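You operate a simulated robot arm through the tools that you are given. There is no shell and no other tool. Be economical: measure what you need, move in short steps, check, and stop when the job is done.

Carry out the task below with a simulated robot arm. There is one attempt and no reset: what you move stays moved.

TASK
Take the blue sleeve on the black table top and put it away on the parts bench top. Then take the teal band shaft and leave it in the blue tote under the side bench. Then take the dark blue cover on the black table top and put it away on the raised shelf over the blue vise. Then put the black tape roll on top of the taped carton. Then put the black tray on the wood bench top away on the shelf under the wash tub. Then take the flanged tube with a yellow band and put it in the big grey tote. Then put the orange holed block on the steel disc. Then take the small grey pad and put it on top of the blue block on the cream bench top. Then put two of the yellow housings from the layout bench top on the cream stand top. Keep to this order. Set down upright: dark blue cover, small grey pad.

Only the result counts: the job must be done as asked and must still hold three seconds after the hand-in. Knocking over, shifting, dropping, spilling or breaking anything else fails it. A push-on lid holds only when it is set on centred and level and pressed home; a screw cap is set on level and turned clockwise until tight.

THE ROBOT
A 7-joint arm with a fingered hand on a trunk, on a base that drives. Base frame: it is fixed to the floor where the robot stands at the start and does not move with it; the origin is under the middle of the robot, x ahead of it, y to its left, z up; the surface under the hand at the start is at about z = 760. Lengths are in mm, angles in degrees, forces in N, time in s.
With the tool pointing down near the work surface it reaches from about 340 to 820 mm from the robot's upright axis, wherever it stands. Its first joint turns from -115.0 to 115.0 degrees. Places, roughly: big grey tote (56x45x24 cm) [600, 4400, 1000]; black tape roll (7x7x2 cm) [1400, 100, 800]; black tray (23x18x10 cm) [200, 4200, 900]; blue block (6x6x4 cm) [1100, 6200, 900]; blue sleeve (5x5x3 cm) [700, -100, 800]; blue tote under the side bench (34x26x15 cm) [400, 0, 800]; cream stand top (73x24 cm) [-1420, 6000, 860]; dark blue cover (12x7x7 cm) [800, 300, 800]; flanged tube with a yellow band (8x8x19 cm) [200, 8200, 900]; orange holed block (6x6x4 cm) [-1100, 8000, 200]; parts bench top [-3300, 8100, 900]; raised shelf over the blue vise (114x15 cm) [-5540, 5660, 1200]; shelf under the wash tub [-6900, 5000, 100]; small grey pad (5x4x6 cm) [-1200, 8000, 900]; steel disc (9x9x2 cm) [-1800, 5700, 900]; taped carton (20x15x11 cm) [800, 0, 800]; teal band shaft (12x4x4 cm) [500, 200, 800]; yellow housing (8x8x4 cm) [-6000, 8200, 900]. Payload 5 kg.
The TCP is the grasp point between the finger pads, 32 mm short of the fingertips. In the tool frame z runs along the fingers and y along their closing line. The gripper opens to 160 mm. The gripper's body begins 89 mm behind the TCP. The gripper is a hand of 4 fingers: y runs from the thumb to the fingers, the wrist lies at [0, 0, -267] in the tool frame, and closing takes about 1.5 s.
Orientation is that of the tool frame in the base frame, as a unit quaternion [x, y, z, w]. With the fingers straight down and closing along the base's y, the tool's x points along the base's -x, its y along +y and its z along -z.

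THE INTERFACE
- The arm moves only by the tool servo_tool. Its argument "commands" is a list of rows, each a list of 6 numbers: the shift along the base's x, y, z in mm, then the turn, a rotation vector about the base's x, y, z in degrees. In form: [[tx, ty, tz, wx, wy, wz], ...]. A call has 1 to 12 rows; each row is the pose to reach, as a shift and turn from the pose commanded when the call began. "gripper" is the closure, from 0 (fully open) to 1 (shut), set as the call begins (left out, the last holds). Rows are played at 5 a second. More than 50 mm and 8.6 degrees between two rows, or a gripper value outside its range, and nothing of the call is played. A pose out of reach is approached as far as the arm can. The call stops where the force on the tool passes 40 N (or 10 N more than at its start, if that is more) or the arm is blocked; 0.2 s more then pass. Each finger travels about 108 mm/s and halts on what it meets, pressing with about 31 N; the grip force reading is that of the motor and also rises with nothing between the fingers. The clock runs only during rows and for 0.2 s after the last one: add rows that repeat a pose to give the fingers time. The reply holds the time, the measured pose of the TCP, the force on the tool along the base axes, the opening and the grip force, in the units named above and with some noise, with the torque about the TCP (base axes, N m) and any sound that the robot's microphone picked up.
- Cameras (640 x 400 px; columns grow to the right, rows downward): "scene" is now at [15.8, 152.9, 1690.1]; the picture's right is [-0.15, -0.99, 0.00], its down [-0.83, 0.12, -0.55] and it looks along [0.54, -0.08, -0.84] (base axes); focal length 258 px, centre (320, 200). "wrist" rides on the gripper at [80, -4, -114] in the tool frame; the picture's right is [0.05, 1.00, 0.00], its down [-0.82, 0.04, -0.58] and it looks along [-0.58, 0.03, 0.82] (tool axes); focal length 265 px, centre (320, 200). There is no depth. A picture from a camera that has moved, and an enlarged one, comes with that camera's place and axes in the base frame and with its lens. The place of the scene camera against the robot may be out by one fixed shift of up to 12 mm in any direction.
- capture(camera): a new picture of that camera. It takes no simulated time.
- raise_lower(by): slides the trunk up (or, below 0, down) by that many mm; the arm and the scene camera ride with it, the base frame stays. It gives what a move gives, with no picture.
- drive_base(legs): drives the robot by 1 to 6 legs, each [ahead, turn to the left] in mm and degrees, along the robot's own axes; the way and the turn of a leg run together, so that a leg with both is an arc; at most 1500 mm and 180 degrees a leg. The arm and the cameras ride along, it lands a little off, and it stops where it bumps. It gives what a move gives.
- set_fingers(finger1, finger2, finger3, thumb_bend): sets how far each is bent, from 0 (flat) to 1 (curled in); at 0.3 the hand is open as for a grip, at 0.7 the pads meet at the TCP. One left out holds its place. A second passes; each finger stops where it meets its share of the squeeze, and holds until it gets a number again. A gripper value or a shape takes the hand back. It gives what a move gives, with no picture; readings hold the bend of each and the force on the fingers (four entries, about 0 where the hand has none), thumb and palm.
- grasp_type(shape): the hand has 4 fingers and takes this shape, open, in about a second: jaw (thumb against the fingers, like two jaws); tri (thumb and two fingers); tip (a fingertip pinch); poke (one finger out to press); point (the index stretched); flat (the hand flat); cup (the hand cupped); fist (a fist). The gripper value then closes the fingers along that shape, each until it touches; the sizes above hold for jaw. It gives what a move gives, with no picture.
- aim_head(pan, tilt): turns the head with the scene camera to pan (to the left, within 155 degrees either way) and tilt (down, from -29 to 69), counted from straight ahead of the robot. It gives what a move gives.
- close_up(camera, box): a new picture of the part [left, top, right, bottom] of that camera's present view, enlarged. It takes no simulated time.
- hand_in(): hands the job in; it is judged then, once.

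Go step by step. Nothing tells you exact positions but the pictures and the camera data: compare them with the known pose of the tool, close in by small moves and look again before you grip or let go. The budget is 525 turns and 308 pictures, counting those below and the enlarged ones. Unless the task says otherwise, let go and move clear before handing in, and close with one line.

The tools are called after "Request:" as a command line: name --pt "numbers of a row" for each row, then --argument value for the rest, lists and objects as JSON in quotes. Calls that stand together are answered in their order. servo_tool: Moves the arm, as the interface text tells. Its arguments: {"type":"object","properties":{"commands":{"type":"array"},"gripper":{"type":"number"}},"required":["commands"]} The other tools are called the same way: raise_lower (by) slides the trunk up or down; grasp_type (shape) gives the hand a shape; set_fingers (finger1, finger2, finger3, thumb_bend) moves the fingers one by one; drive_base (legs) drives the base; aim_head (pan, tilt) turns the head that bears the scene camera; capture (camera) takes a picture; close_up (camera, box) takes an enlarged picture of a part of a camera's view; hand_in () hands the job in.

At the start:

```text
t: 0.0
tool_pos: [598.4, 195.1, 1078.1]
ee_rot: [0.0, 1.0, 0.0, 0.0]
ft_force: [0.2, -0.6, -0.4]
torque: [0.01, -0.02, -0.03]
gripper_width: 159.6
gripper_force: 0.0
shape: jaw
bend: [0.3, 0.3, 0.3, 0.3]
finger forces: [0.0, 0.0, 0.1, 0.0, 0.0, 0.1]
trunk travel left (down, up): [-825.0, 165.0]
robot x, y, heading: [0.8, -1.9, 0.1]
head pan, tilt: [-8.5, 56.8]
```

scene: 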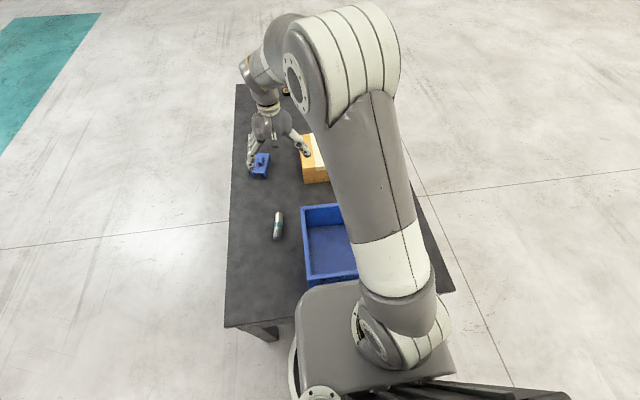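
wrist: 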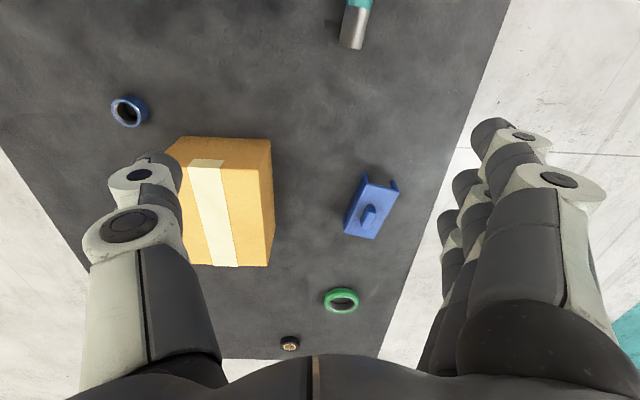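

The wrist view puts the blue sleeve near (653, -88) on the table. I'll move the hand above it while staying high, and look around with the head.

Request:
servo_tool --pt "0 -45 0 0 0 0" --pt "0 -90 0 0 0 0" --pt "0 -135 0 0 0 0" --pt "0 -180 0 0 0 0" --pt "0 -225 0 0 0 0" --pt "0 -270 0 0 0 0" --pt "20 -283 0 0 0 0" --pt "20 -283 0 0 0 0"

Request:
capture --camera "wrist"

Request:
aim_head --pan 60 --tilt 15

Request:
capture --camera "scene"

Request:
aim_head --pan 110 --tilt 15

Request:
capture --camera "scene"

```text
t: 1.8
tool_pos: [619.3, -92.0, 1078.6]
ee_rot: [0.0, 1.0, 0.0, 0.0]
ft_force: [-0.5, -0.7, 0.2]
torque: [0.01, -0.01, 0.02]
gripper_width: 159.8
gripper_force: 0.0
shape: jaw
bend: [0.3, 0.3, 0.3, 0.3]
finger forces: [0.0, 0.0, 0.0, 0.0, 0.1, 0.0]
trunk travel left (down, up): [-825.0, 165.0]
robot x, y, heading: [2.2, 3.8, 0.0]
head pan, tilt: [-8.5, 56.8]
```

```text
305 pictures are left
camera wrist: at [539.1, -96.8, 1192.0], right [-0.05, 1.0, 0.0], down [0.82, 0.04, 0.58], along [0.58, 0.03, -0.82], focal length 265 px, centre (320, 200)
```

wrist: 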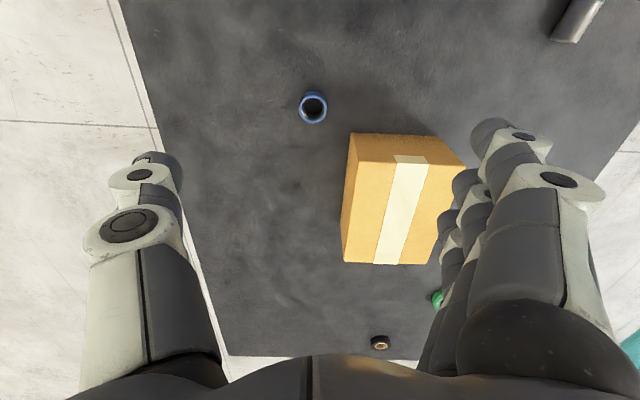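

```text
t: 3.2
tool_pos: [619.9, -91.3, 1078.3]
ee_rot: [0.0, 1.0, 0.0, 0.0]
ft_force: [-0.2, -0.2, 0.5]
torque: [-0.03, 0.02, -0.02]
gripper_width: 159.7
gripper_force: 0.0
shape: jaw
bend: [0.3, 0.3, 0.3, 0.3]
finger forces: [0.0, 0.0, 0.0, 0.0, 0.0, 0.0]
trunk travel left (down, up): [-825.0, 165.0]
robot x, y, heading: [-5.7, 0.7, 0.1]
head pan, tilt: [60.0, 15.0]
```

```text
304 pictures are left
camera scene: at [-6.8, 243.9, 1752.6], right [0.87, -0.5, 0.0], down [-0.13, -0.22, -0.97], along [0.48, 0.84, -0.26], focal length 258 px, centre (320, 200)
```

scene: 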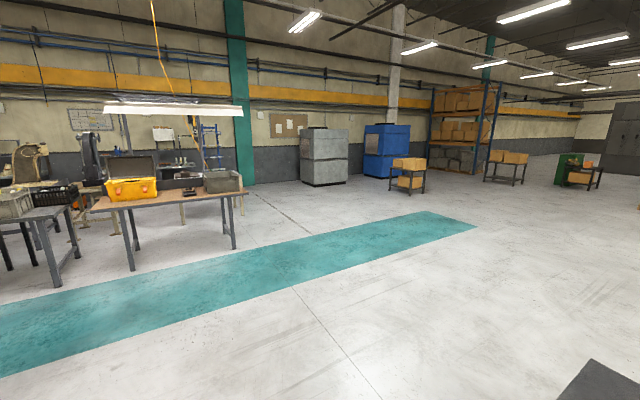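

```text
t: 4.4
tool_pos: [619.7, -91.7, 1078.0]
ee_rot: [0.0, 1.0, 0.0, -0.001]
ft_force: [-0.1, 0.0, -0.8]
torque: [-0.02, 0.02, -0.02]
gripper_width: 160.0
gripper_force: 0.2
shape: jaw
bend: [0.3, 0.3, 0.3, 0.3]
finger forces: [0.1, 0.0, 0.0, 0.1, 0.1, 0.0]
trunk travel left (down, up): [-825.0, 165.0]
robot x, y, heading: [-0.9, -2.1, 0.0]
head pan, tilt: [110.0, 15.0]
```

```text
303 pictures are left
camera scene: at [-85.4, 250.8, 1752.7], right [0.94, 0.34, 0.0], down [0.09, -0.24, -0.97], along [-0.33, 0.91, -0.26], focal length 258 px, centre (320, 200)
```

scene: 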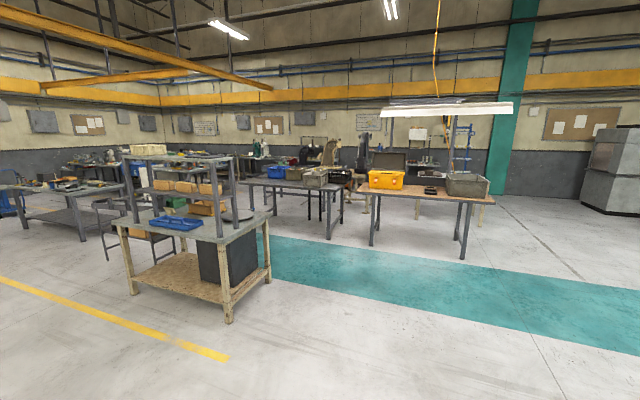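

The sleeve reads at about (656, -101) and the carton's corner at about (702, -41). I'll pre-close the hand partway, descend, and check again.

Request:
servo_tool --pt "20 -5 -40 0 0 0" --pt "37 -10 -80 0 0 0" --pt "37 -10 -120 0 0 0" --pt "37 -10 -160 0 0 0" --pt "37 -10 -190 0 0 0" --pt "37 -10 -190 0 0 0" --gripper 0.4

Request:
capture --camera "wrist"

Request:
aim_head --pan 150 --tilt 15

Request:
capture --camera "scene"

```text
t: 5.8
tool_pos: [655.2, -97.7, 889.5]
ee_rot: [0.0, 1.0, 0.0, 0.0]
ft_force: [-0.2, -0.4, 0.0]
torque: [-0.03, 0.0, 0.02]
gripper_width: 96.4
gripper_force: 0.1
shape: jaw
bend: [0.71, 0.71, 0.71, 0.69]
finger forces: [0.0, 0.0, 0.0, 0.0, 0.0, 0.1]
trunk travel left (down, up): [-825.0, 165.0]
robot x, y, heading: [2.2, -3.3, -0.3]
head pan, tilt: [110.0, 15.0]
```

```text
302 pictures are left
camera wrist: at [575.0, -103.4, 1003.1], right [-0.05, 1.0, 0.0], down [0.81, 0.04, 0.58], along [0.58, 0.03, -0.82], focal length 265 px, centre (320, 200)
```

wrist: 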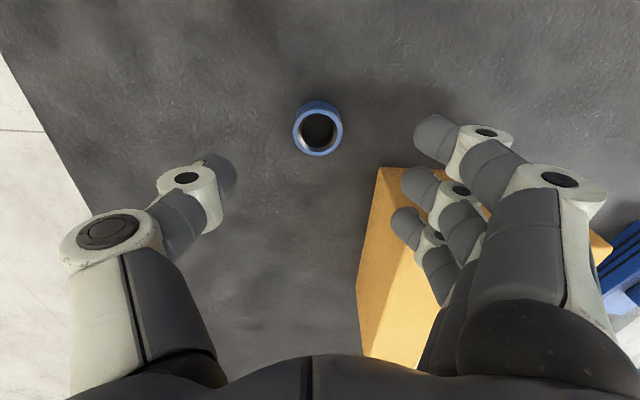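

```text
t: 6.8
tool_pos: [655.2, -99.1, 888.1]
ee_rot: [0.0, 1.0, 0.001, -0.001]
ft_force: [0.7, -1.3, -0.6]
torque: [-0.01, 0.02, -0.01]
gripper_width: 96.6
gripper_force: 0.1
shape: jaw
bend: [0.71, 0.71, 0.71, 0.69]
finger forces: [0.0, 0.0, 0.0, 0.0, 0.1, 0.0]
trunk travel left (down, up): [-825.0, 165.0]
robot x, y, heading: [0.1, -1.0, 0.3]
head pan, tilt: [150.0, 15.0]
```

```text
301 pictures are left
camera scene: at [-134.4, 209.8, 1752.7], right [0.5, 0.87, 0.0], down [0.22, -0.13, -0.97], along [-0.84, 0.48, -0.26], focal length 258 px, centre (320, 200)
```

scene: 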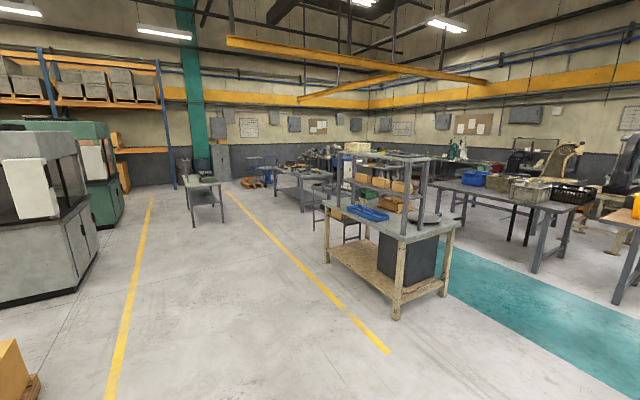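

Sleeve is at about (655, -100) and the carton's corner is close to the finger row. I'll yaw the hand 45° to move the fingers away from the carton, and look again.

Request:
servo_tool --pt "0 0 0 0 0 8" --pt "0 0 0 0 0 16" --pt "0 0 0 0 0 24" --pt "0 0 0 0 0 32" --pt "0 0 0 0 0 40" --pt "0 -1 -30 0 0 45" --pt "0 -1 -50 0 0 45" --pt "0 -1 -50 0 0 45"

Request:
capture --camera "wrist"

```text
t: 8.7
tool_pos: [656.2, -99.3, 838.5]
ee_rot: [-0.384, 0.923, 0.0, 0.0]
ft_force: [0.2, 1.0, -0.2]
torque: [-0.03, 0.01, 0.01]
gripper_width: 96.5
gripper_force: 0.1
shape: jaw
bend: [0.71, 0.71, 0.71, 0.69]
finger forces: [0.0, 0.0, 0.0, 0.0, 0.1, 0.0]
trunk travel left (down, up): [-825.0, 165.0]
robot x, y, heading: [-4.8, -3.9, -0.1]
head pan, tilt: [150.0, 15.0]
```

```text
300 pictures are left
camera wrist: at [603.4, -159.9, 952.6], right [-0.74, 0.67, 0.0], down [0.55, 0.61, 0.58], along [0.39, 0.43, -0.82], focal length 265 px, centre (320, 200)
```

wrist: 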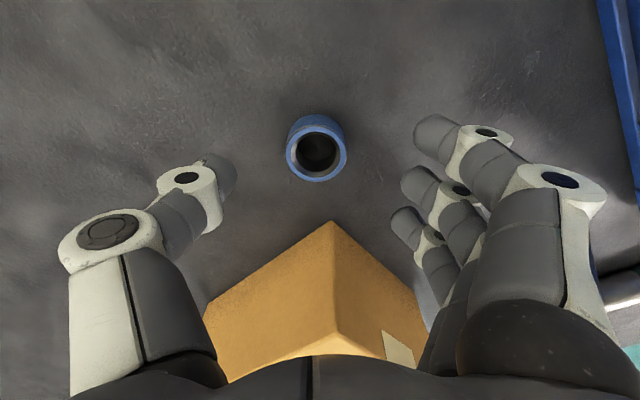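

The sleeve is nearly centred. I'll correct by 5 mm, descend and close.

Request:
servo_tool --pt "-1 -5 -15 0 0 0" --pt "-1 -5 -32 0 0 0" --pt "-1 -5 -42 0 0 0" --pt "-1 -5 -42 0 0 0"

Request:
capture --camera "wrist"

```text
t: 9.7
tool_pos: [655.3, -104.2, 797.5]
ee_rot: [-0.383, 0.924, 0.0, 0.0]
ft_force: [0.7, 0.3, -0.1]
torque: [0.02, 0.0, 0.0]
gripper_width: 96.6
gripper_force: 0.0
shape: jaw
bend: [0.71, 0.71, 0.71, 0.69]
finger forces: [0.0, 0.0, 0.0, 0.0, 0.0, 0.0]
trunk travel left (down, up): [-825.0, 165.0]
robot x, y, heading: [3.4, -4.0, 0.2]
head pan, tilt: [150.0, 15.0]
```

```text
299 pictures are left
camera wrist: at [601.0, -165.4, 911.5], right [-0.74, 0.67, 0.0], down [0.55, 0.61, 0.58], along [0.39, 0.43, -0.82], focal length 265 px, centre (320, 200)
```

wrist: 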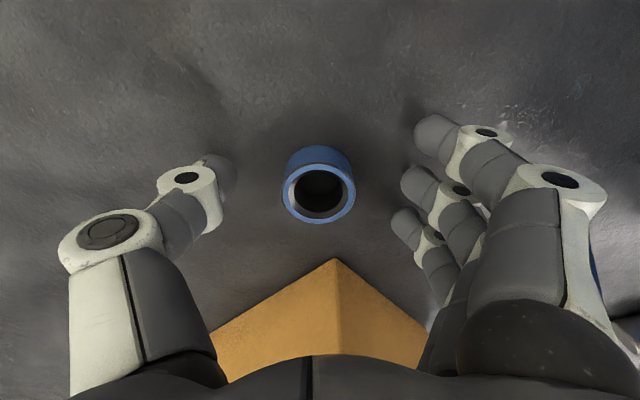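

It's centred now, so I'll close on the sleeve.

Request:
servo_tool --pt "0 0 0 0 0 0" --pt "0 0 0 0 0 0" --pt "0 0 0 0 0 0" --pt "0 0 0 0 0 0" --pt "0 0 0 0 0 0" --pt "0 0 0 0 0 0" --pt "0 0 0 0 0 0" --pt "0 0 0 0 0 0" --gripper 1.0

Request:
capture --camera "wrist"

```text
t: 11.4
tool_pos: [654.8, -103.9, 798.8]
ee_rot: [-0.383, 0.924, 0.0, 0.0]
ft_force: [1.0, -1.4, 2.0]
torque: [0.07, 0.02, -0.01]
gripper_width: 23.3
gripper_force: 30.7
shape: jaw
bend: [0.69, 0.73, 0.72, 0.7]
finger forces: [0.0, 12.3, 12.3, 0.0, 26.5, 0.0]
trunk travel left (down, up): [-825.0, 165.0]
robot x, y, heading: [2.0, 2.4, -0.0]
head pan, tilt: [150.0, 15.0]
```

```text
298 pictures are left
camera wrist: at [601.1, -165.5, 911.7], right [-0.74, 0.67, 0.0], down [0.55, 0.61, 0.58], along [0.39, 0.43, -0.82], focal length 265 px, centre (320, 200)
```

wrist: 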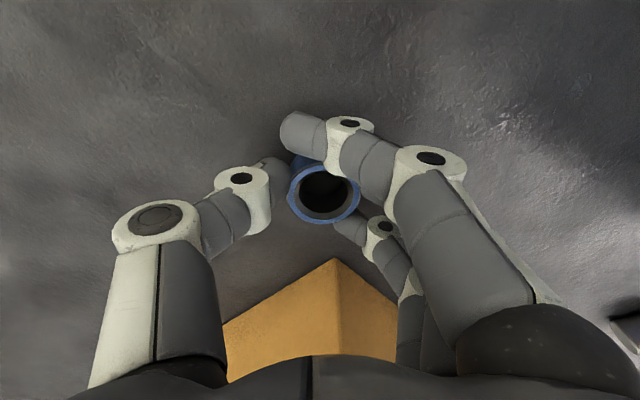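

Gripped, about 26 N. Lift and check.

Request:
servo_tool --pt "0 0 20 0 0 0" --pt "0 0 60 0 0 0" --pt "0 0 105 0 0 0" --pt "0 0 150 0 0 0" --pt "-40 0 190 0 0 0" --pt "-80 0 220 0 0 0" --pt "-120 0 250 0 0 0" --pt "-160 0 250 0 0 0" --pt "-160 0 250 0 0 0"

Request:
capture --camera "wrist"

Request:
aim_head --pan -110 --tilt 20

Request:
capture --camera "scene"

```text
refused: row 5 steps farther than a row can; nothing moved
```

```text
297 pictures are left
camera wrist: at [601.1, -165.5, 911.7], right [-0.74, 0.67, 0.0], down [0.55, 0.61, 0.58], along [0.39, 0.43, -0.82], focal length 265 px, centre (320, 200)
```

wrist: 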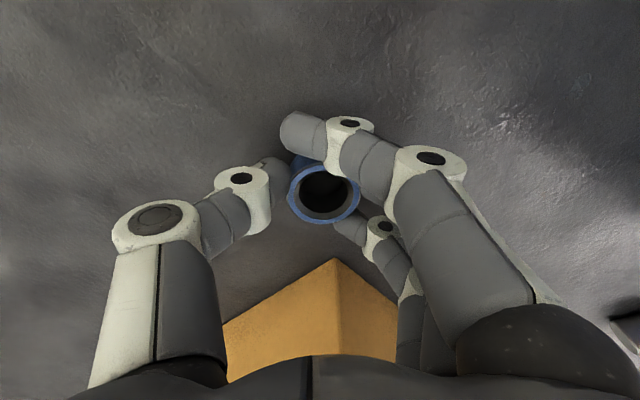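

```text
t: 15.1
tool_pos: [654.3, -105.3, 797.5]
ee_rot: [-0.383, 0.924, -0.001, 0.0]
ft_force: [0.7, -0.3, 3.6]
torque: [0.0, 0.0, 0.02]
gripper_width: 23.0
gripper_force: 30.8
shape: jaw
bend: [0.69, 0.73, 0.72, 0.7]
finger forces: [0.0, 12.4, 12.5, 0.0, 26.6, 0.0]
trunk travel left (down, up): [-825.0, 165.0]
robot x, y, heading: [-1.2, -0.6, -0.2]
head pan, tilt: [-110.0, 20.0]
```

```text
296 pictures are left
camera scene: at [-85.5, 75.3, 1744.5], right [-0.94, 0.34, 0.0], down [0.12, 0.32, -0.94], along [-0.32, -0.88, -0.34], focal length 258 px, centre (320, 200)
```

scene: 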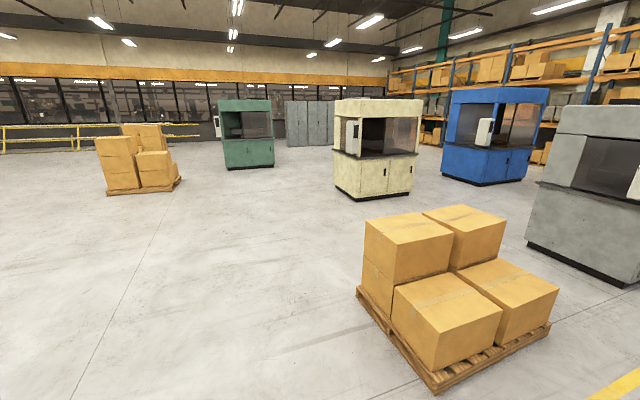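

Nothing we need is on the right side. I'll lift in smaller steps.

Request:
servo_tool --pt "0 0 20 0 0 0" --pt "0 0 60 0 0 0" --pt "0 0 105 0 0 0" --pt "0 0 150 0 0 0" --pt "-30 0 185 0 0 0" --pt "-60 0 220 0 0 0" --pt "-90 0 250 0 0 0" --pt "-130 0 260 0 0 0" --pt "-160 0 260 0 0 0"

Request:
capture --camera "wrist"

Request:
aim_head --pan -10 --tilt 60

Request:
capture --camera "scene"

```text
t: 17.1
tool_pos: [493.1, -102.6, 1057.6]
ee_rot: [-0.383, 0.924, 0.0, 0.0]
ft_force: [0.4, -0.1, -1.7]
torque: [-0.04, 0.02, -0.04]
gripper_width: 22.8
gripper_force: 30.8
shape: jaw
bend: [0.69, 0.72, 0.71, 0.7]
finger forces: [0.0, 12.6, 13.4, 0.1, 25.8, 0.0]
trunk travel left (down, up): [-825.0, 165.0]
robot x, y, heading: [-0.5, -1.2, -0.0]
head pan, tilt: [-110.0, 20.0]
```

```text
295 pictures are left
camera wrist: at [440.1, -164.9, 1171.3], right [-0.74, 0.67, 0.0], down [0.55, 0.61, 0.58], along [0.39, 0.43, -0.82], focal length 265 px, centre (320, 200)
```

wrist: 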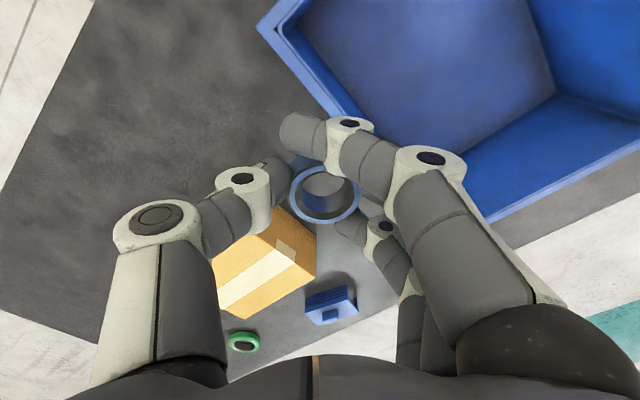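

```text
t: 18.8
tool_pos: [495.2, -104.0, 1056.6]
ee_rot: [-0.383, 0.924, 0.0, 0.0]
ft_force: [0.9, -1.2, -0.7]
torque: [0.01, 0.0, 0.01]
gripper_width: 22.9
gripper_force: 31.2
shape: jaw
bend: [0.69, 0.72, 0.71, 0.7]
finger forces: [0.0, 12.7, 13.4, 0.1, 25.8, 0.1]
trunk travel left (down, up): [-825.0, 165.0]
robot x, y, heading: [2.9, -5.0, 0.3]
head pan, tilt: [-10.0, 60.0]
```

```text
294 pictures are left
camera scene: at [12.2, 151.3, 1686.4], right [-0.17, -0.98, 0.0], down [-0.85, 0.15, -0.5], along [0.49, -0.09, -0.87], focal length 258 px, centre (320, 200)
```

scene: 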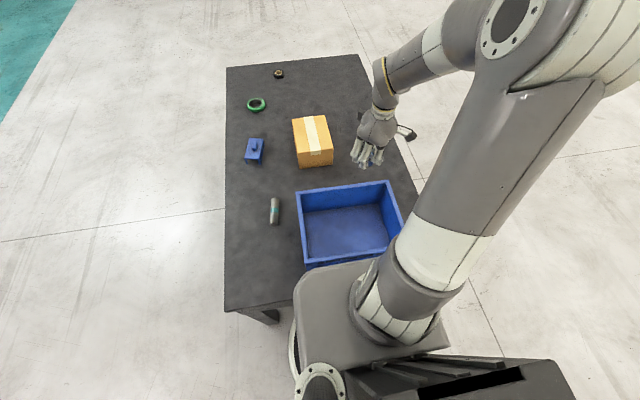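

The sleeve is held firmly. I'll back away from the table, turn left and drive toward the teal lane to look over the benches.

Request:
drive_base --legs '[[-700, 0], [0, 90], [1500, 0], [1300, 0]]'

Request:
aim_head --pan 0 --tilt 15

Request:
capture --camera "scene"

Request:
aim_head --pan 60 --tilt 15

Request:
capture --camera "scene"

Request:
aim_head --pan -60 --tilt 15

Request:
capture --camera "scene"

```text
t: 39.4
tool_pos: [-566.6, 3239.4, 1056.4]
ee_rot: [0.92, -0.391, 0.0, 0.0]
ft_force: [0.4, -0.6, -2.2]
torque: [-0.03, 0.04, -0.02]
gripper_width: 22.7
gripper_force: 31.1
shape: jaw
bend: [0.69, 0.72, 0.71, 0.71]
finger forces: [0.1, 12.1, 13.5, 0.0, 25.5, 0.0]
trunk travel left (down, up): [-825.0, 165.0]
robot x, y, heading: [-683.4, 2743.0, 88.8]
head pan, tilt: [-10.0, 60.0]
```

```text
t: 40.5
tool_pos: [-566.5, 3239.3, 1057.6]
ee_rot: [0.92, -0.391, -0.001, -0.001]
ft_force: [0.1, 0.6, -1.8]
torque: [0.0, 0.01, 0.03]
gripper_width: 22.5
gripper_force: 30.8
shape: jaw
bend: [0.69, 0.72, 0.71, 0.71]
finger forces: [0.0, 12.1, 13.5, 0.1, 25.6, 0.0]
trunk travel left (down, up): [-825.0, 165.0]
robot x, y, heading: [-683.0, 2744.0, 88.9]
head pan, tilt: [0.0, 15.0]
```

```text
293 pictures are left
camera scene: at [-830.2, 2790.2, 1752.6], right [1.0, -0.02, 0.0], down [-0.01, -0.26, -0.97], along [0.02, 0.97, -0.26], focal length 258 px, centre (320, 200)
```

scene: 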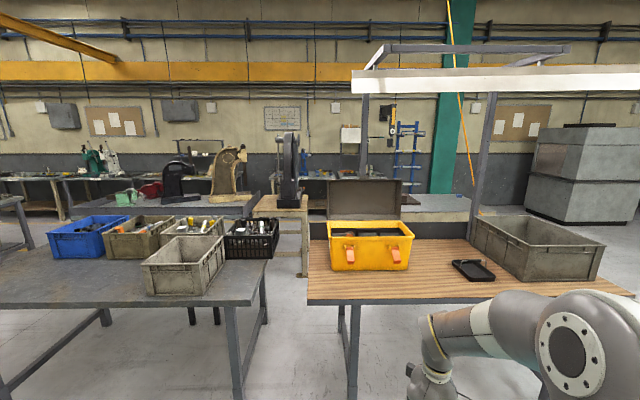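

```text
t: 41.8
tool_pos: [-567.9, 3239.8, 1056.6]
ee_rot: [0.92, -0.392, 0.0, 0.0]
ft_force: [0.7, 0.2, -1.9]
torque: [0.01, 0.02, 0.03]
gripper_width: 22.7
gripper_force: 31.0
shape: jaw
bend: [0.69, 0.72, 0.71, 0.71]
finger forces: [0.1, 12.0, 13.6, 0.1, 25.6, 0.0]
trunk travel left (down, up): [-825.0, 165.0]
robot x, y, heading: [-680.7, 2749.5, 89.1]
head pan, tilt: [60.0, 15.0]
```

```text
292 pictures are left
camera scene: at [-912.0, 2745.2, 1752.7], right [0.52, 0.86, 0.0], down [0.22, -0.13, -0.97], along [-0.83, 0.5, -0.26], focal length 258 px, centre (320, 200)
```

scene: 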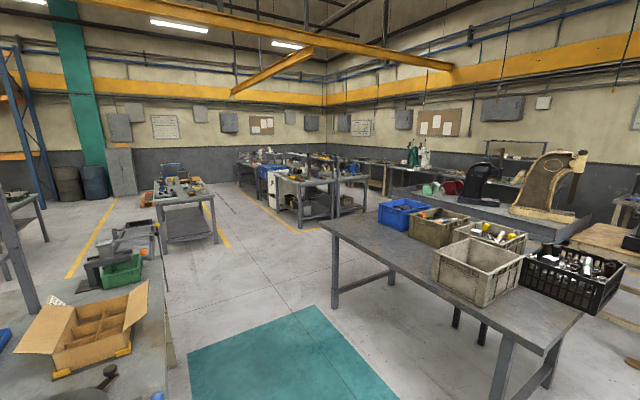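

```text
t: 43.8
tool_pos: [-566.9, 3239.3, 1058.0]
ee_rot: [0.92, -0.392, 0.0, 0.001]
ft_force: [0.7, -0.1, -1.7]
torque: [0.03, 0.01, 0.0]
gripper_width: 22.7
gripper_force: 31.2
shape: jaw
bend: [0.69, 0.72, 0.71, 0.71]
finger forces: [0.0, 11.9, 13.5, 0.0, 25.5, 0.0]
trunk travel left (down, up): [-825.0, 165.0]
robot x, y, heading: [-681.4, 2747.3, 89.0]
head pan, tilt: [-60.0, 15.0]
```

```text
291 pictures are left
camera scene: at [-750.3, 2742.0, 1752.7], right [0.48, -0.88, 0.0], down [-0.23, -0.13, -0.97], along [0.85, 0.47, -0.26], focal length 258 px, centre (320, 200)
```

scene: 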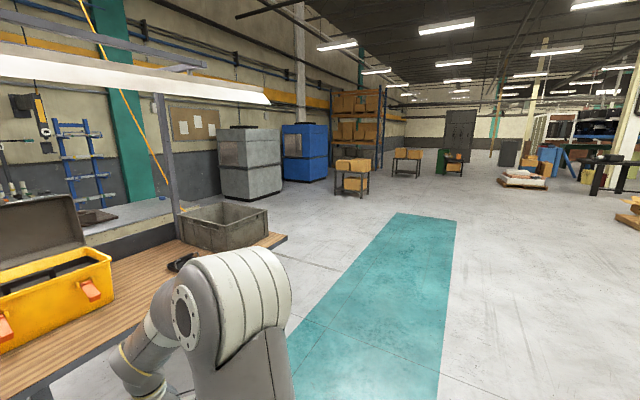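

The benches sit in rows, and the left aisle at x ≈ -3300 looks like the way to the wall benches. I'll drive along the lane to it.

Request:
drive_base --legs '[[500, 0], [0, 91], [1300, 0], [1300, 0], [0, -90]]'

Request:
aim_head --pan 30 --tilt 15

Request:
capture --camera "scene"

Request:
aim_head --pan -30 --tilt 15

Request:
capture --camera "scene"

```text
t: 66.7
tool_pos: [-3152.6, 3577.0, 1056.4]
ee_rot: [0.938, -0.347, 0.0, 0.0]
ft_force: [-0.2, -0.3, -0.3]
torque: [0.01, -0.02, 0.01]
gripper_width: 22.0
gripper_force: 30.8
shape: jaw
bend: [0.69, 0.72, 0.71, 0.71]
finger forces: [0.0, 10.9, 13.9, 0.1, 25.2, 0.0]
trunk travel left (down, up): [-825.0, 165.0]
robot x, y, heading: [-3218.2, 3073.5, 94.5]
head pan, tilt: [-60.0, 15.0]
```

```text
t: 68.3
tool_pos: [-3153.6, 3576.6, 1057.0]
ee_rot: [0.938, -0.347, -0.001, 0.0]
ft_force: [-0.2, 0.6, -1.6]
torque: [-0.01, -0.02, 0.04]
gripper_width: 22.3
gripper_force: 31.2
shape: jaw
bend: [0.69, 0.72, 0.71, 0.71]
finger forces: [0.1, 10.8, 13.9, 0.1, 25.2, 0.1]
trunk travel left (down, up): [-825.0, 165.0]
robot x, y, heading: [-3216.3, 3074.0, 94.3]
head pan, tilt: [30.0, 15.0]
```

```text
290 pictures are left
camera scene: at [-3416.4, 3086.9, 1752.7], right [0.82, 0.57, 0.0], down [0.15, -0.21, -0.97], along [-0.55, 0.8, -0.26], focal length 258 px, centre (320, 200)
```

scene: 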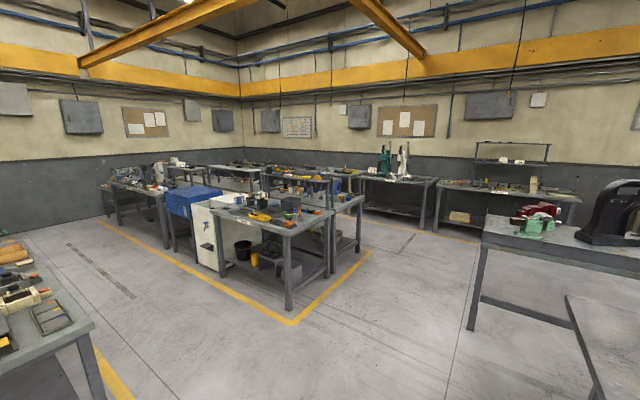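

```text
t: 69.7
tool_pos: [-3152.7, 3576.5, 1057.9]
ee_rot: [0.938, -0.347, 0.0, 0.001]
ft_force: [1.7, -0.5, -2.2]
torque: [-0.02, 0.03, 0.02]
gripper_width: 22.4
gripper_force: 30.9
shape: jaw
bend: [0.69, 0.72, 0.71, 0.71]
finger forces: [0.1, 10.8, 13.9, 0.1, 25.3, 0.0]
trunk travel left (down, up): [-825.0, 165.0]
robot x, y, heading: [-3217.4, 3072.8, 94.7]
head pan, tilt: [-30.0, 15.0]
```

```text
289 pictures are left
camera scene: at [-3323.4, 3094.1, 1752.7], right [0.9, -0.43, 0.0], down [-0.11, -0.23, -0.97], along [0.42, 0.87, -0.26], focal length 258 px, centre (320, 200)
```

scene: 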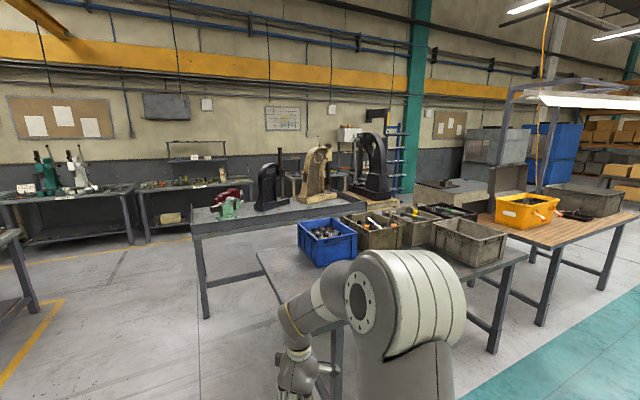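

The aisle at x ≈ -4050 is clear, with the parts bench beyond at x ≈ -3300. I'll drive through.

Request:
drive_base --legs '[[0, 32], [1400, 0], [0, -36.5], [1400, 0], [1000, 0]]'

Request:
aim_head --pan -25 --tilt 20

Request:
capture --camera "scene"

Request:
aim_head --pan -80 --tilt 15

Request:
capture --camera "scene"

Request:
aim_head --pan 60 --tilt 15

Request:
capture --camera "scene"

```text
t: 91.1
tool_pos: [-3968.4, 7035.8, 1057.3]
ee_rot: [0.922, -0.387, 0.0, 0.0]
ft_force: [0.3, 0.1, -2.1]
torque: [-0.01, 0.02, 0.01]
gripper_width: 21.9
gripper_force: 30.6
shape: jaw
bend: [0.69, 0.72, 0.71, 0.71]
finger forces: [0.0, 10.5, 14.1, 0.0, 25.2, 0.0]
trunk travel left (down, up): [-825.0, 165.0]
robot x, y, heading: [-4078.7, 6536.3, 89.3]
head pan, tilt: [-30.0, 15.0]
```

```text
t: 91.8
tool_pos: [-3969.3, 7035.4, 1057.7]
ee_rot: [0.922, -0.388, 0.0, 0.0]
ft_force: [0.1, -0.3, -2.1]
torque: [-0.01, -0.03, 0.0]
gripper_width: 22.0
gripper_force: 31.1
shape: jaw
bend: [0.69, 0.72, 0.71, 0.71]
finger forces: [0.0, 10.6, 14.1, 0.1, 25.2, 0.1]
trunk travel left (down, up): [-825.0, 165.0]
robot x, y, heading: [-4079.0, 6542.6, 89.4]
head pan, tilt: [-25.0, 20.0]
```

```text
288 pictures are left
camera scene: at [-4188.2, 6574.5, 1744.6], right [0.9, -0.43, 0.0], down [-0.15, -0.31, -0.94], along [0.41, 0.85, -0.34], focal length 258 px, centre (320, 200)
```

scene: 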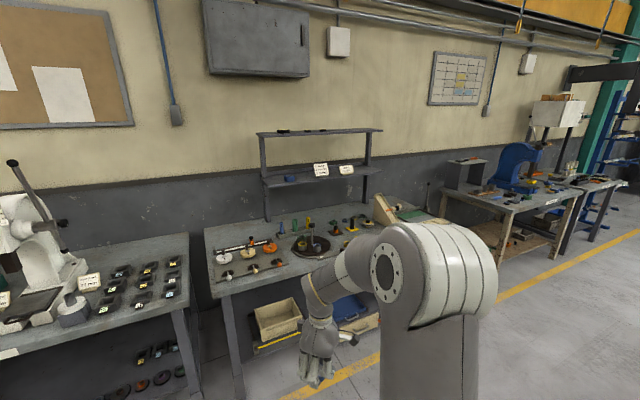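

```text
t: 93.0
tool_pos: [-3968.0, 7035.9, 1057.8]
ee_rot: [0.922, -0.388, 0.0, 0.0]
ft_force: [-0.9, -0.6, -1.5]
torque: [0.0, -0.02, 0.01]
gripper_width: 22.5
gripper_force: 30.5
shape: jaw
bend: [0.69, 0.72, 0.71, 0.71]
finger forces: [0.0, 10.6, 14.1, 0.0, 25.2, 0.2]
trunk travel left (down, up): [-825.0, 165.0]
robot x, y, heading: [-4076.5, 6545.6, 89.6]
head pan, tilt: [-80.0, 15.0]
```

```text
287 pictures are left
camera scene: at [-4136.3, 6505.9, 1752.7], right [0.16, -0.99, 0.0], down [-0.26, -0.04, -0.97], along [0.95, 0.16, -0.26], focal length 258 px, centre (320, 200)
```

scene: 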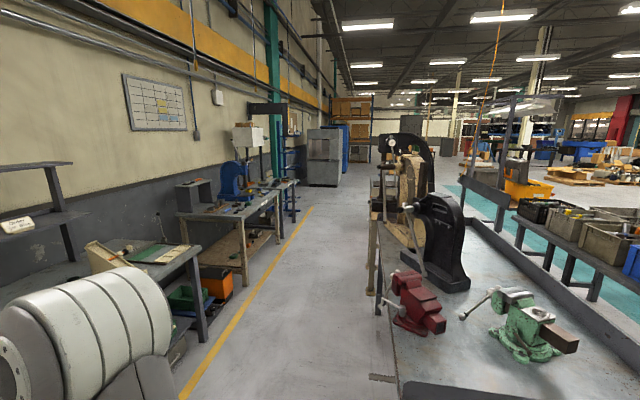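

```text
t: 95.2
tool_pos: [-3968.2, 7036.0, 1057.6]
ee_rot: [0.922, -0.387, 0.0, 0.0]
ft_force: [-0.7, -0.1, -2.3]
torque: [-0.03, 0.01, 0.04]
gripper_width: 22.3
gripper_force: 31.0
shape: jaw
bend: [0.69, 0.72, 0.71, 0.71]
finger forces: [0.1, 10.6, 14.0, 0.0, 25.2, 0.1]
trunk travel left (down, up): [-825.0, 165.0]
robot x, y, heading: [-4077.7, 6546.7, 89.5]
head pan, tilt: [60.0, 15.0]
```

```text
286 pictures are left
camera scene: at [-4308.8, 6538.1, 1752.7], right [0.51, 0.86, 0.0], down [0.22, -0.13, -0.97], along [-0.83, 0.49, -0.26], focal length 258 px, centre (320, 200)
```

scene: 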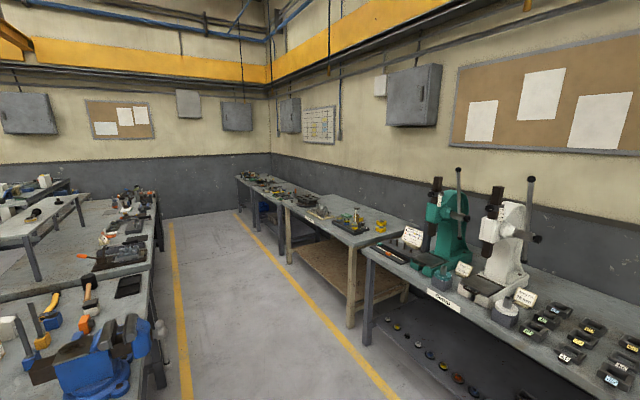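

I can see the parts bench at x ≈ -4240..-2650, with its front at y ≈ 7700. I'll drive into the aisle and stop in front of its middle.

Request:
drive_base --legs '[[480, 0], [0, -89], [800, 0], [0, 90]]'

Request:
aim_head --pan 10 --tilt 45

Request:
capture --camera "scene"

Request:
capture --camera "wrist"

```text
t: 109.4
tool_pos: [-3164.6, 7527.9, 1056.9]
ee_rot: [0.921, -0.39, 0.0, 0.0]
ft_force: [-0.1, 0.7, -2.4]
torque: [-0.02, -0.02, 0.01]
gripper_width: 22.0
gripper_force: 30.9
shape: jaw
bend: [0.69, 0.72, 0.71, 0.71]
finger forces: [0.0, 10.1, 13.9, 0.0, 25.2, 0.1]
trunk travel left (down, up): [-825.0, 165.0]
robot x, y, heading: [-3274.3, 7037.0, 89.1]
head pan, tilt: [60.0, 15.0]
```

```text
t: 110.6
tool_pos: [-3164.4, 7529.4, 1057.2]
ee_rot: [0.921, -0.39, 0.001, 0.001]
ft_force: [0.7, 0.6, -0.9]
torque: [-0.02, -0.01, 0.02]
gripper_width: 22.1
gripper_force: 30.8
shape: jaw
bend: [0.69, 0.72, 0.71, 0.71]
finger forces: [0.0, 10.1, 14.0, 0.0, 25.2, 0.0]
trunk travel left (down, up): [-825.0, 165.0]
robot x, y, heading: [-3276.4, 7037.2, 89.0]
head pan, tilt: [10.0, 45.0]
```

```text
285 pictures are left
camera scene: at [-3441.1, 7065.1, 1705.9], right [0.99, 0.16, 0.0], down [0.11, -0.7, -0.71], along [-0.11, 0.7, -0.71], focal length 258 px, centre (320, 200)
```

scene: 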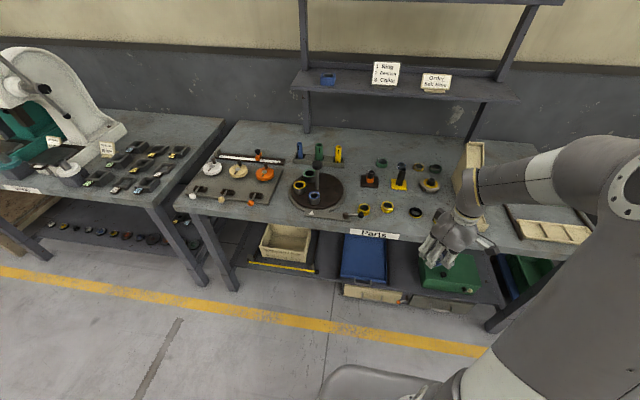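

```text
284 pictures are left
camera wrist: at [-3106.2, 7473.3, 1171.0], right [-0.68, -0.73, 0.0], down [-0.6, 0.56, 0.58], along [-0.42, 0.39, -0.82], focal length 265 px, centre (320, 200)
```

wrist: 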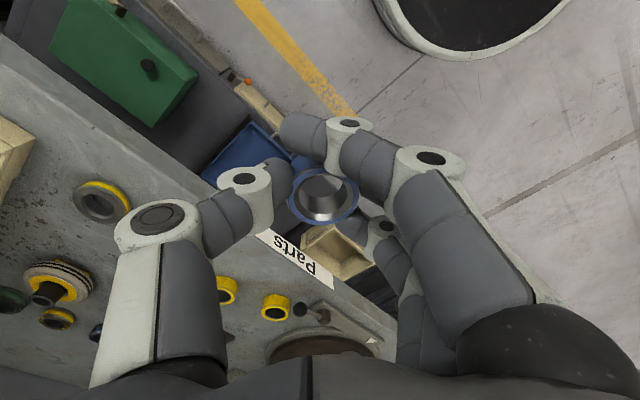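

The bench is labelled "Parts". I need a clear landing spot, so I'll zoom in.

Request:
close_up --camera "scene" --box '[180, 100, 600, 270]'

```text
1.52 times, centred on (390, 185) of scene
camera zoom: at [-3441.1, 7065.1, 1705.9], right [0.99, 0.16, 0.0], down [0.11, -0.7, -0.71], along [-0.11, 0.7, -0.71], focal length 393 px, centre (213, 223)
```

zoom: 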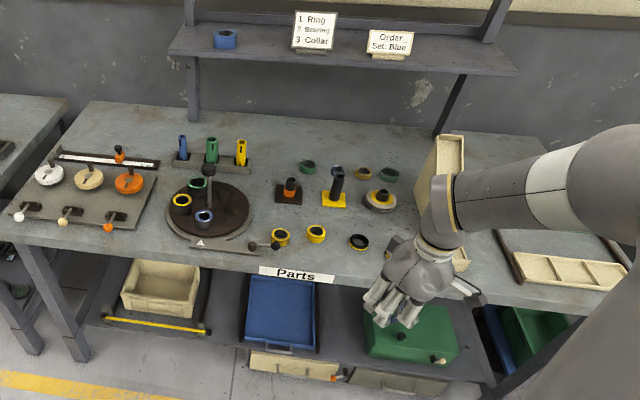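

The right half is hidden by the arm. I'll slide the hand to the left and look at that area again.

Request:
servo_tool --pt "-40 0 20 0 0 0" --pt "-80 0 40 0 0 0" --pt "-120 0 60 0 0 0" --pt "-165 0 60 0 0 0" --pt "-210 0 60 0 0 0" --pt "-255 0 60 0 0 0" --pt "-300 0 60 0 0 0" --pt "-345 0 60 0 0 0" --pt "-390 0 60 0 0 0" --pt "-430 0 60 0 0 0"

Request:
aim_head --pan -15 --tilt 45

Request:
capture --camera "scene"

```text
t: 112.8
tool_pos: [-3598.8, 7527.4, 1116.1]
ee_rot: [0.921, -0.39, 0.0, 0.0]
ft_force: [0.3, 0.1, -1.0]
torque: [-0.01, 0.01, -0.03]
gripper_width: 21.8
gripper_force: 31.5
shape: jaw
bend: [0.69, 0.72, 0.71, 0.71]
finger forces: [0.1, 10.4, 14.6, 0.0, 25.3, 0.1]
trunk travel left (down, up): [-825.0, 165.0]
robot x, y, heading: [-3280.9, 7032.9, 89.4]
head pan, tilt: [10.0, 45.0]
```

```text
t: 113.7
tool_pos: [-3596.4, 7527.3, 1115.7]
ee_rot: [0.921, -0.39, 0.0, 0.0]
ft_force: [0.2, -0.4, -1.3]
torque: [-0.07, -0.03, 0.02]
gripper_width: 22.1
gripper_force: 30.4
shape: jaw
bend: [0.69, 0.72, 0.71, 0.71]
finger forces: [0.0, 10.3, 14.6, 0.0, 25.4, 0.0]
trunk travel left (down, up): [-825.0, 165.0]
robot x, y, heading: [-3278.0, 7035.6, 89.2]
head pan, tilt: [-15.0, 45.0]
```

```text
282 pictures are left
camera scene: at [-3406.2, 7063.0, 1705.8], right [0.96, -0.27, 0.0], down [-0.19, -0.68, -0.71], along [0.19, 0.68, -0.71], focal length 258 px, centre (320, 200)
```

scene: 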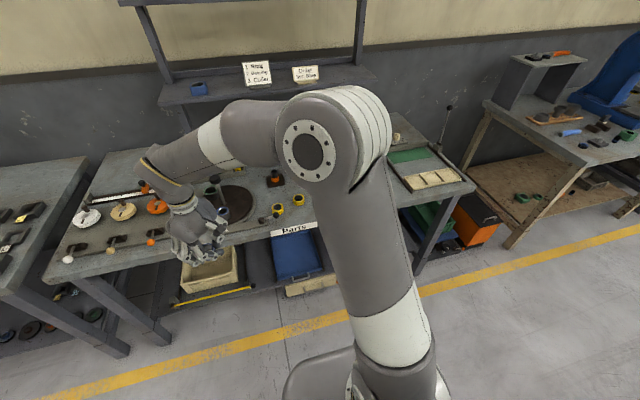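

The arm still blocks that part. I'll swing the hand to the right end and use the wrist camera.

Request:
servo_tool --pt "50 0 0 0 0 0" --pt "100 0 0 0 0 0" --pt "150 0 0 0 0 0" --pt "200 0 0 0 0 0" --pt "250 0 0 0 0 0" --pt "300 0 0 0 0 0" --pt "350 0 0 0 0 0" --pt "400 0 0 0 0 0" --pt "450 0 0 0 0 0" --pt "500 20 0 0 0 0" --pt "540 40 0 0 0 0" --pt "580 60 0 0 0 0"

Request:
capture --camera "wrist"

```text
refused: row 10 steps farther than a row can; nothing moved
```

```text
281 pictures are left
camera wrist: at [-3536.8, 7472.0, 1230.1], right [-0.68, -0.73, 0.0], down [-0.6, 0.56, 0.58], along [-0.42, 0.39, -0.82], focal length 265 px, centre (320, 200)
```

wrist: 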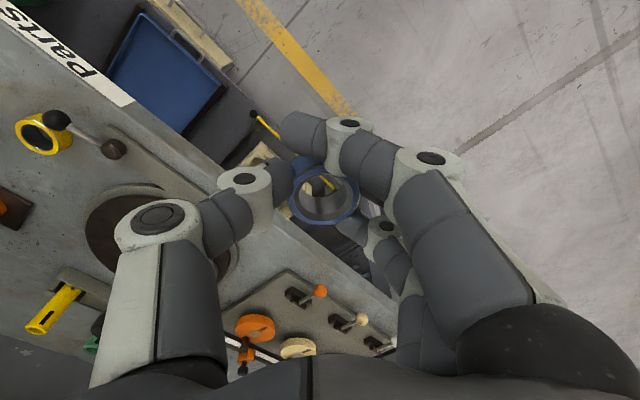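

I'll keep the steps under the limit and try again.

Request:
servo_tool --pt "48 0 0 0 0 0" --pt "96 0 0 0 0 0" --pt "144 0 0 0 0 0" --pt "192 0 0 0 0 0" --pt "240 0 0 0 0 0" --pt "288 0 0 0 0 0" --pt "336 0 0 0 0 0" --pt "384 0 0 0 0 0" --pt "432 0 0 0 0 0" --pt "476 20 0 0 0 0" --pt "520 40 0 0 0 0" --pt "564 60 0 0 0 0"

Request:
capture --camera "wrist"

```text
t: 116.3
tool_pos: [-3030.5, 7588.5, 1113.2]
ee_rot: [0.921, -0.39, -0.001, 0.0]
ft_force: [0.9, -0.1, -3.1]
torque: [-0.02, 0.03, 0.0]
gripper_width: 21.9
gripper_force: 31.0
shape: jaw
bend: [0.69, 0.72, 0.71, 0.71]
finger forces: [0.0, 10.6, 15.2, 0.1, 25.4, 0.1]
trunk travel left (down, up): [-825.0, 165.0]
robot x, y, heading: [-3280.1, 7037.7, 89.4]
head pan, tilt: [-15.0, 45.0]
```

```text
280 pictures are left
camera wrist: at [-2971.1, 7533.3, 1226.7], right [-0.68, -0.73, 0.0], down [-0.6, 0.56, 0.58], along [-0.42, 0.39, -0.82], focal length 265 px, centre (320, 200)
```

wrist: 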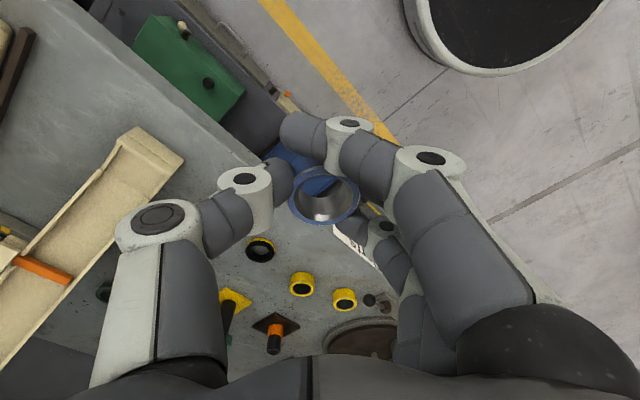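

There is free bench top between the cream box and the tray, around (-2855, 7760). I'll drive 200 mm closer, then rotate the hand.

Request:
drive_base --legs '[[200, 0]]'

Request:
servo_tool --pt "20 -15 0 0 0 8" --pt "50 -30 0 0 0 16" --pt "80 -35 0 0 0 24" --pt "110 -35 0 0 0 32" --pt "140 -35 0 0 0 40" --pt "175 -35 0 0 0 43" --pt "175 -35 0 0 0 43"

Request:
capture --camera "wrist"

```text
t: 117.9
tool_pos: [-3028.8, 7791.5, 1113.1]
ee_rot: [0.921, -0.39, 0.0, 0.001]
ft_force: [-0.2, 0.0, -1.9]
torque: [-0.07, 0.01, 0.0]
gripper_width: 21.9
gripper_force: 30.9
shape: jaw
bend: [0.69, 0.72, 0.71, 0.71]
finger forces: [0.1, 10.6, 15.2, 0.0, 25.3, 0.0]
trunk travel left (down, up): [-825.0, 165.0]
robot x, y, heading: [-3276.8, 7236.3, 89.0]
head pan, tilt: [-15.0, 45.0]
```

```text
t: 119.5
tool_pos: [-2951.0, 7684.8, 1039.5]
ee_rot: [0.989, -0.119, 0.071, -0.046]
ft_force: [0.7, -2.4, -1.9]
torque: [0.14, 0.04, 0.01]
gripper_width: 21.5
gripper_force: 31.1
shape: jaw
bend: [0.69, 0.72, 0.71, 0.71]
finger forces: [0.0, 11.8, 15.7, 0.0, 25.7, 0.1]
out of reach, approached as far as the arm can: row 3, 4, 5, 6, 7
trunk travel left (down, up): [-825.0, 165.0]
robot x, y, heading: [-3271.9, 7237.6, 88.9]
head pan, tilt: [-15.0, 45.0]
```

```text
279 pictures are left
camera wrist: at [-2888.3, 7660.2, 1162.4], right [-0.18, -0.98, -0.1], down [-0.88, 0.12, 0.46], along [-0.44, 0.17, -0.88], focal length 265 px, centre (320, 200)
```

wrist: 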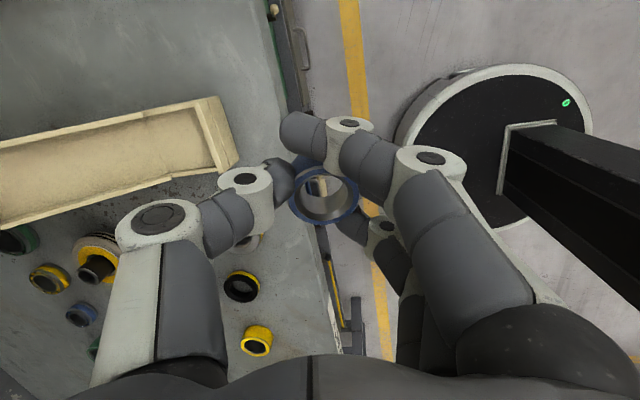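

The wrist is at its limit, so I'll undo that rotation. Then I'll reposition the base to the right, with a heading that gives the hand a good angle to the free spot.

Request:
servo_tool --pt "-20 -20 0 0 0 -6" --pt "-40 -40 0 0 0 -12" --pt "-60 -60 0 0 0 -18" --pt "-80 -80 0 0 0 -24" --pt "-100 -100 0 0 0 -30" --pt "-120 -120 0 0 0 -36" --pt "-140 -140 0 0 0 -43" --pt "-165 -165 0 0 0 -43" --pt "-190 -200 0 0 0 -43" --pt "-200 -200 0 0 0 -43"

Request:
drive_base --legs '[[-100, 0], [0, -89], [680, 0], [0, 118]]'

Request:
capture --camera "wrist"

Request:
aim_head --pan 15 --tilt 45

Request:
capture --camera "scene"

```text
t: 121.7
tool_pos: [-3131.2, 7544.0, 1058.9]
ee_rot: [0.877, -0.473, 0.083, -0.012]
ft_force: [0.2, -0.2, -1.7]
torque: [-0.01, 0.02, 0.0]
gripper_width: 21.4
gripper_force: 30.5
shape: jaw
bend: [0.69, 0.72, 0.71, 0.71]
finger forces: [0.0, 11.5, 16.1, 0.0, 25.5, 0.0]
out of reach, approached as far as the arm can: row 8, 9, 10
trunk travel left (down, up): [-825.0, 165.0]
robot x, y, heading: [-3274.8, 7234.1, 88.9]
head pan, tilt: [-15.0, 45.0]
```

```text
t: 134.8
tool_pos: [-2665.8, 7494.7, 1059.0]
ee_rot: [0.976, -0.2, 0.075, -0.035]
ft_force: [-0.2, -0.2, -1.4]
torque: [0.03, -0.02, 0.02]
gripper_width: 21.7
gripper_force: 30.8
shape: jaw
bend: [0.69, 0.72, 0.71, 0.71]
finger forces: [0.0, 10.5, 16.6, 0.1, 24.8, 0.0]
trunk travel left (down, up): [-825.0, 165.0]
robot x, y, heading: [-2614.1, 7160.6, 122.6]
head pan, tilt: [-15.0, 45.0]
```

```text
278 pictures are left
camera wrist: at [-2609.8, 7460.5, 1182.3], right [-0.34, -0.94, -0.09], down [-0.85, 0.26, 0.46], along [-0.4, 0.23, -0.89], focal length 265 px, centre (320, 200)
```

wrist: 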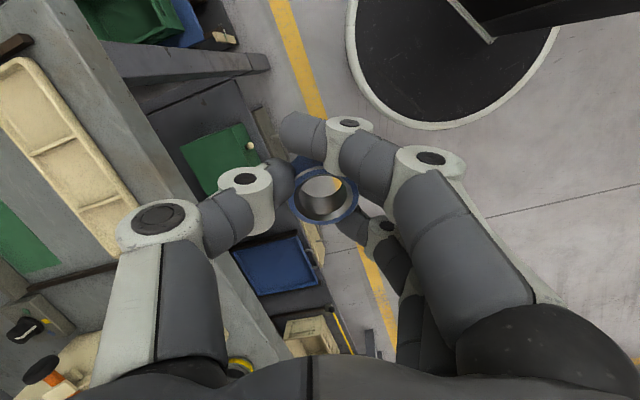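

```text
t: 135.8
tool_pos: [-2666.0, 7494.0, 1058.8]
ee_rot: [0.976, -0.2, 0.077, -0.036]
ft_force: [-0.5, -0.3, -0.6]
torque: [-0.02, -0.01, -0.01]
gripper_width: 21.5
gripper_force: 30.6
shape: jaw
bend: [0.69, 0.72, 0.71, 0.71]
finger forces: [0.0, 10.5, 16.6, 0.0, 24.9, 0.0]
trunk travel left (down, up): [-825.0, 165.0]
robot x, y, heading: [-2616.6, 7162.1, 122.5]
head pan, tilt: [15.0, 45.0]
```

```text
277 pictures are left
camera scene: at [-2768.2, 7086.6, 1705.8], right [0.68, 0.74, 0.0], down [0.52, -0.48, -0.71], along [-0.52, 0.48, -0.71], focal length 258 px, centre (320, 200)
```

scene: 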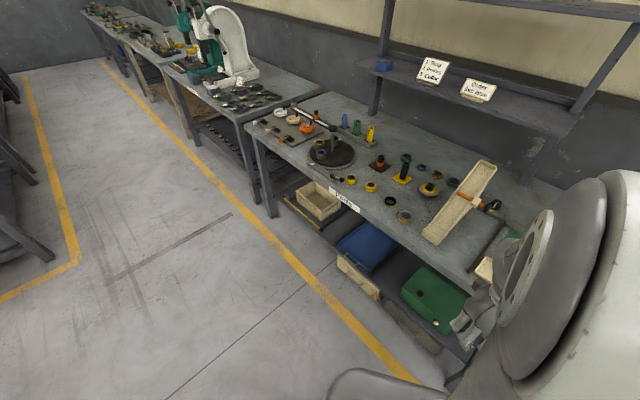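

The hand is slightly tilted after the blocked moves. I'll level it first.

Request:
servo_tool --pt "0 0 20 -0.8 3.2 0" --pt "0 0 40 -1.5 6.4 0" --pt "0 0 60 -2.24 9.5 0" --pt "0 0 60 -2.24 9.5 0"

```text
t: 136.8
tool_pos: [-2668.1, 7493.2, 1118.2]
ee_rot: [0.98, -0.201, -0.002, 0.0]
ft_force: [0.0, -0.3, -0.7]
torque: [0.01, -0.04, -0.02]
gripper_width: 21.5
gripper_force: 30.7
shape: jaw
bend: [0.69, 0.72, 0.71, 0.71]
finger forces: [0.0, 10.7, 16.5, 0.0, 25.1, 0.0]
trunk travel left (down, up): [-825.0, 165.0]
robot x, y, heading: [-2614.1, 7159.1, 122.5]
head pan, tilt: [15.0, 45.0]
```

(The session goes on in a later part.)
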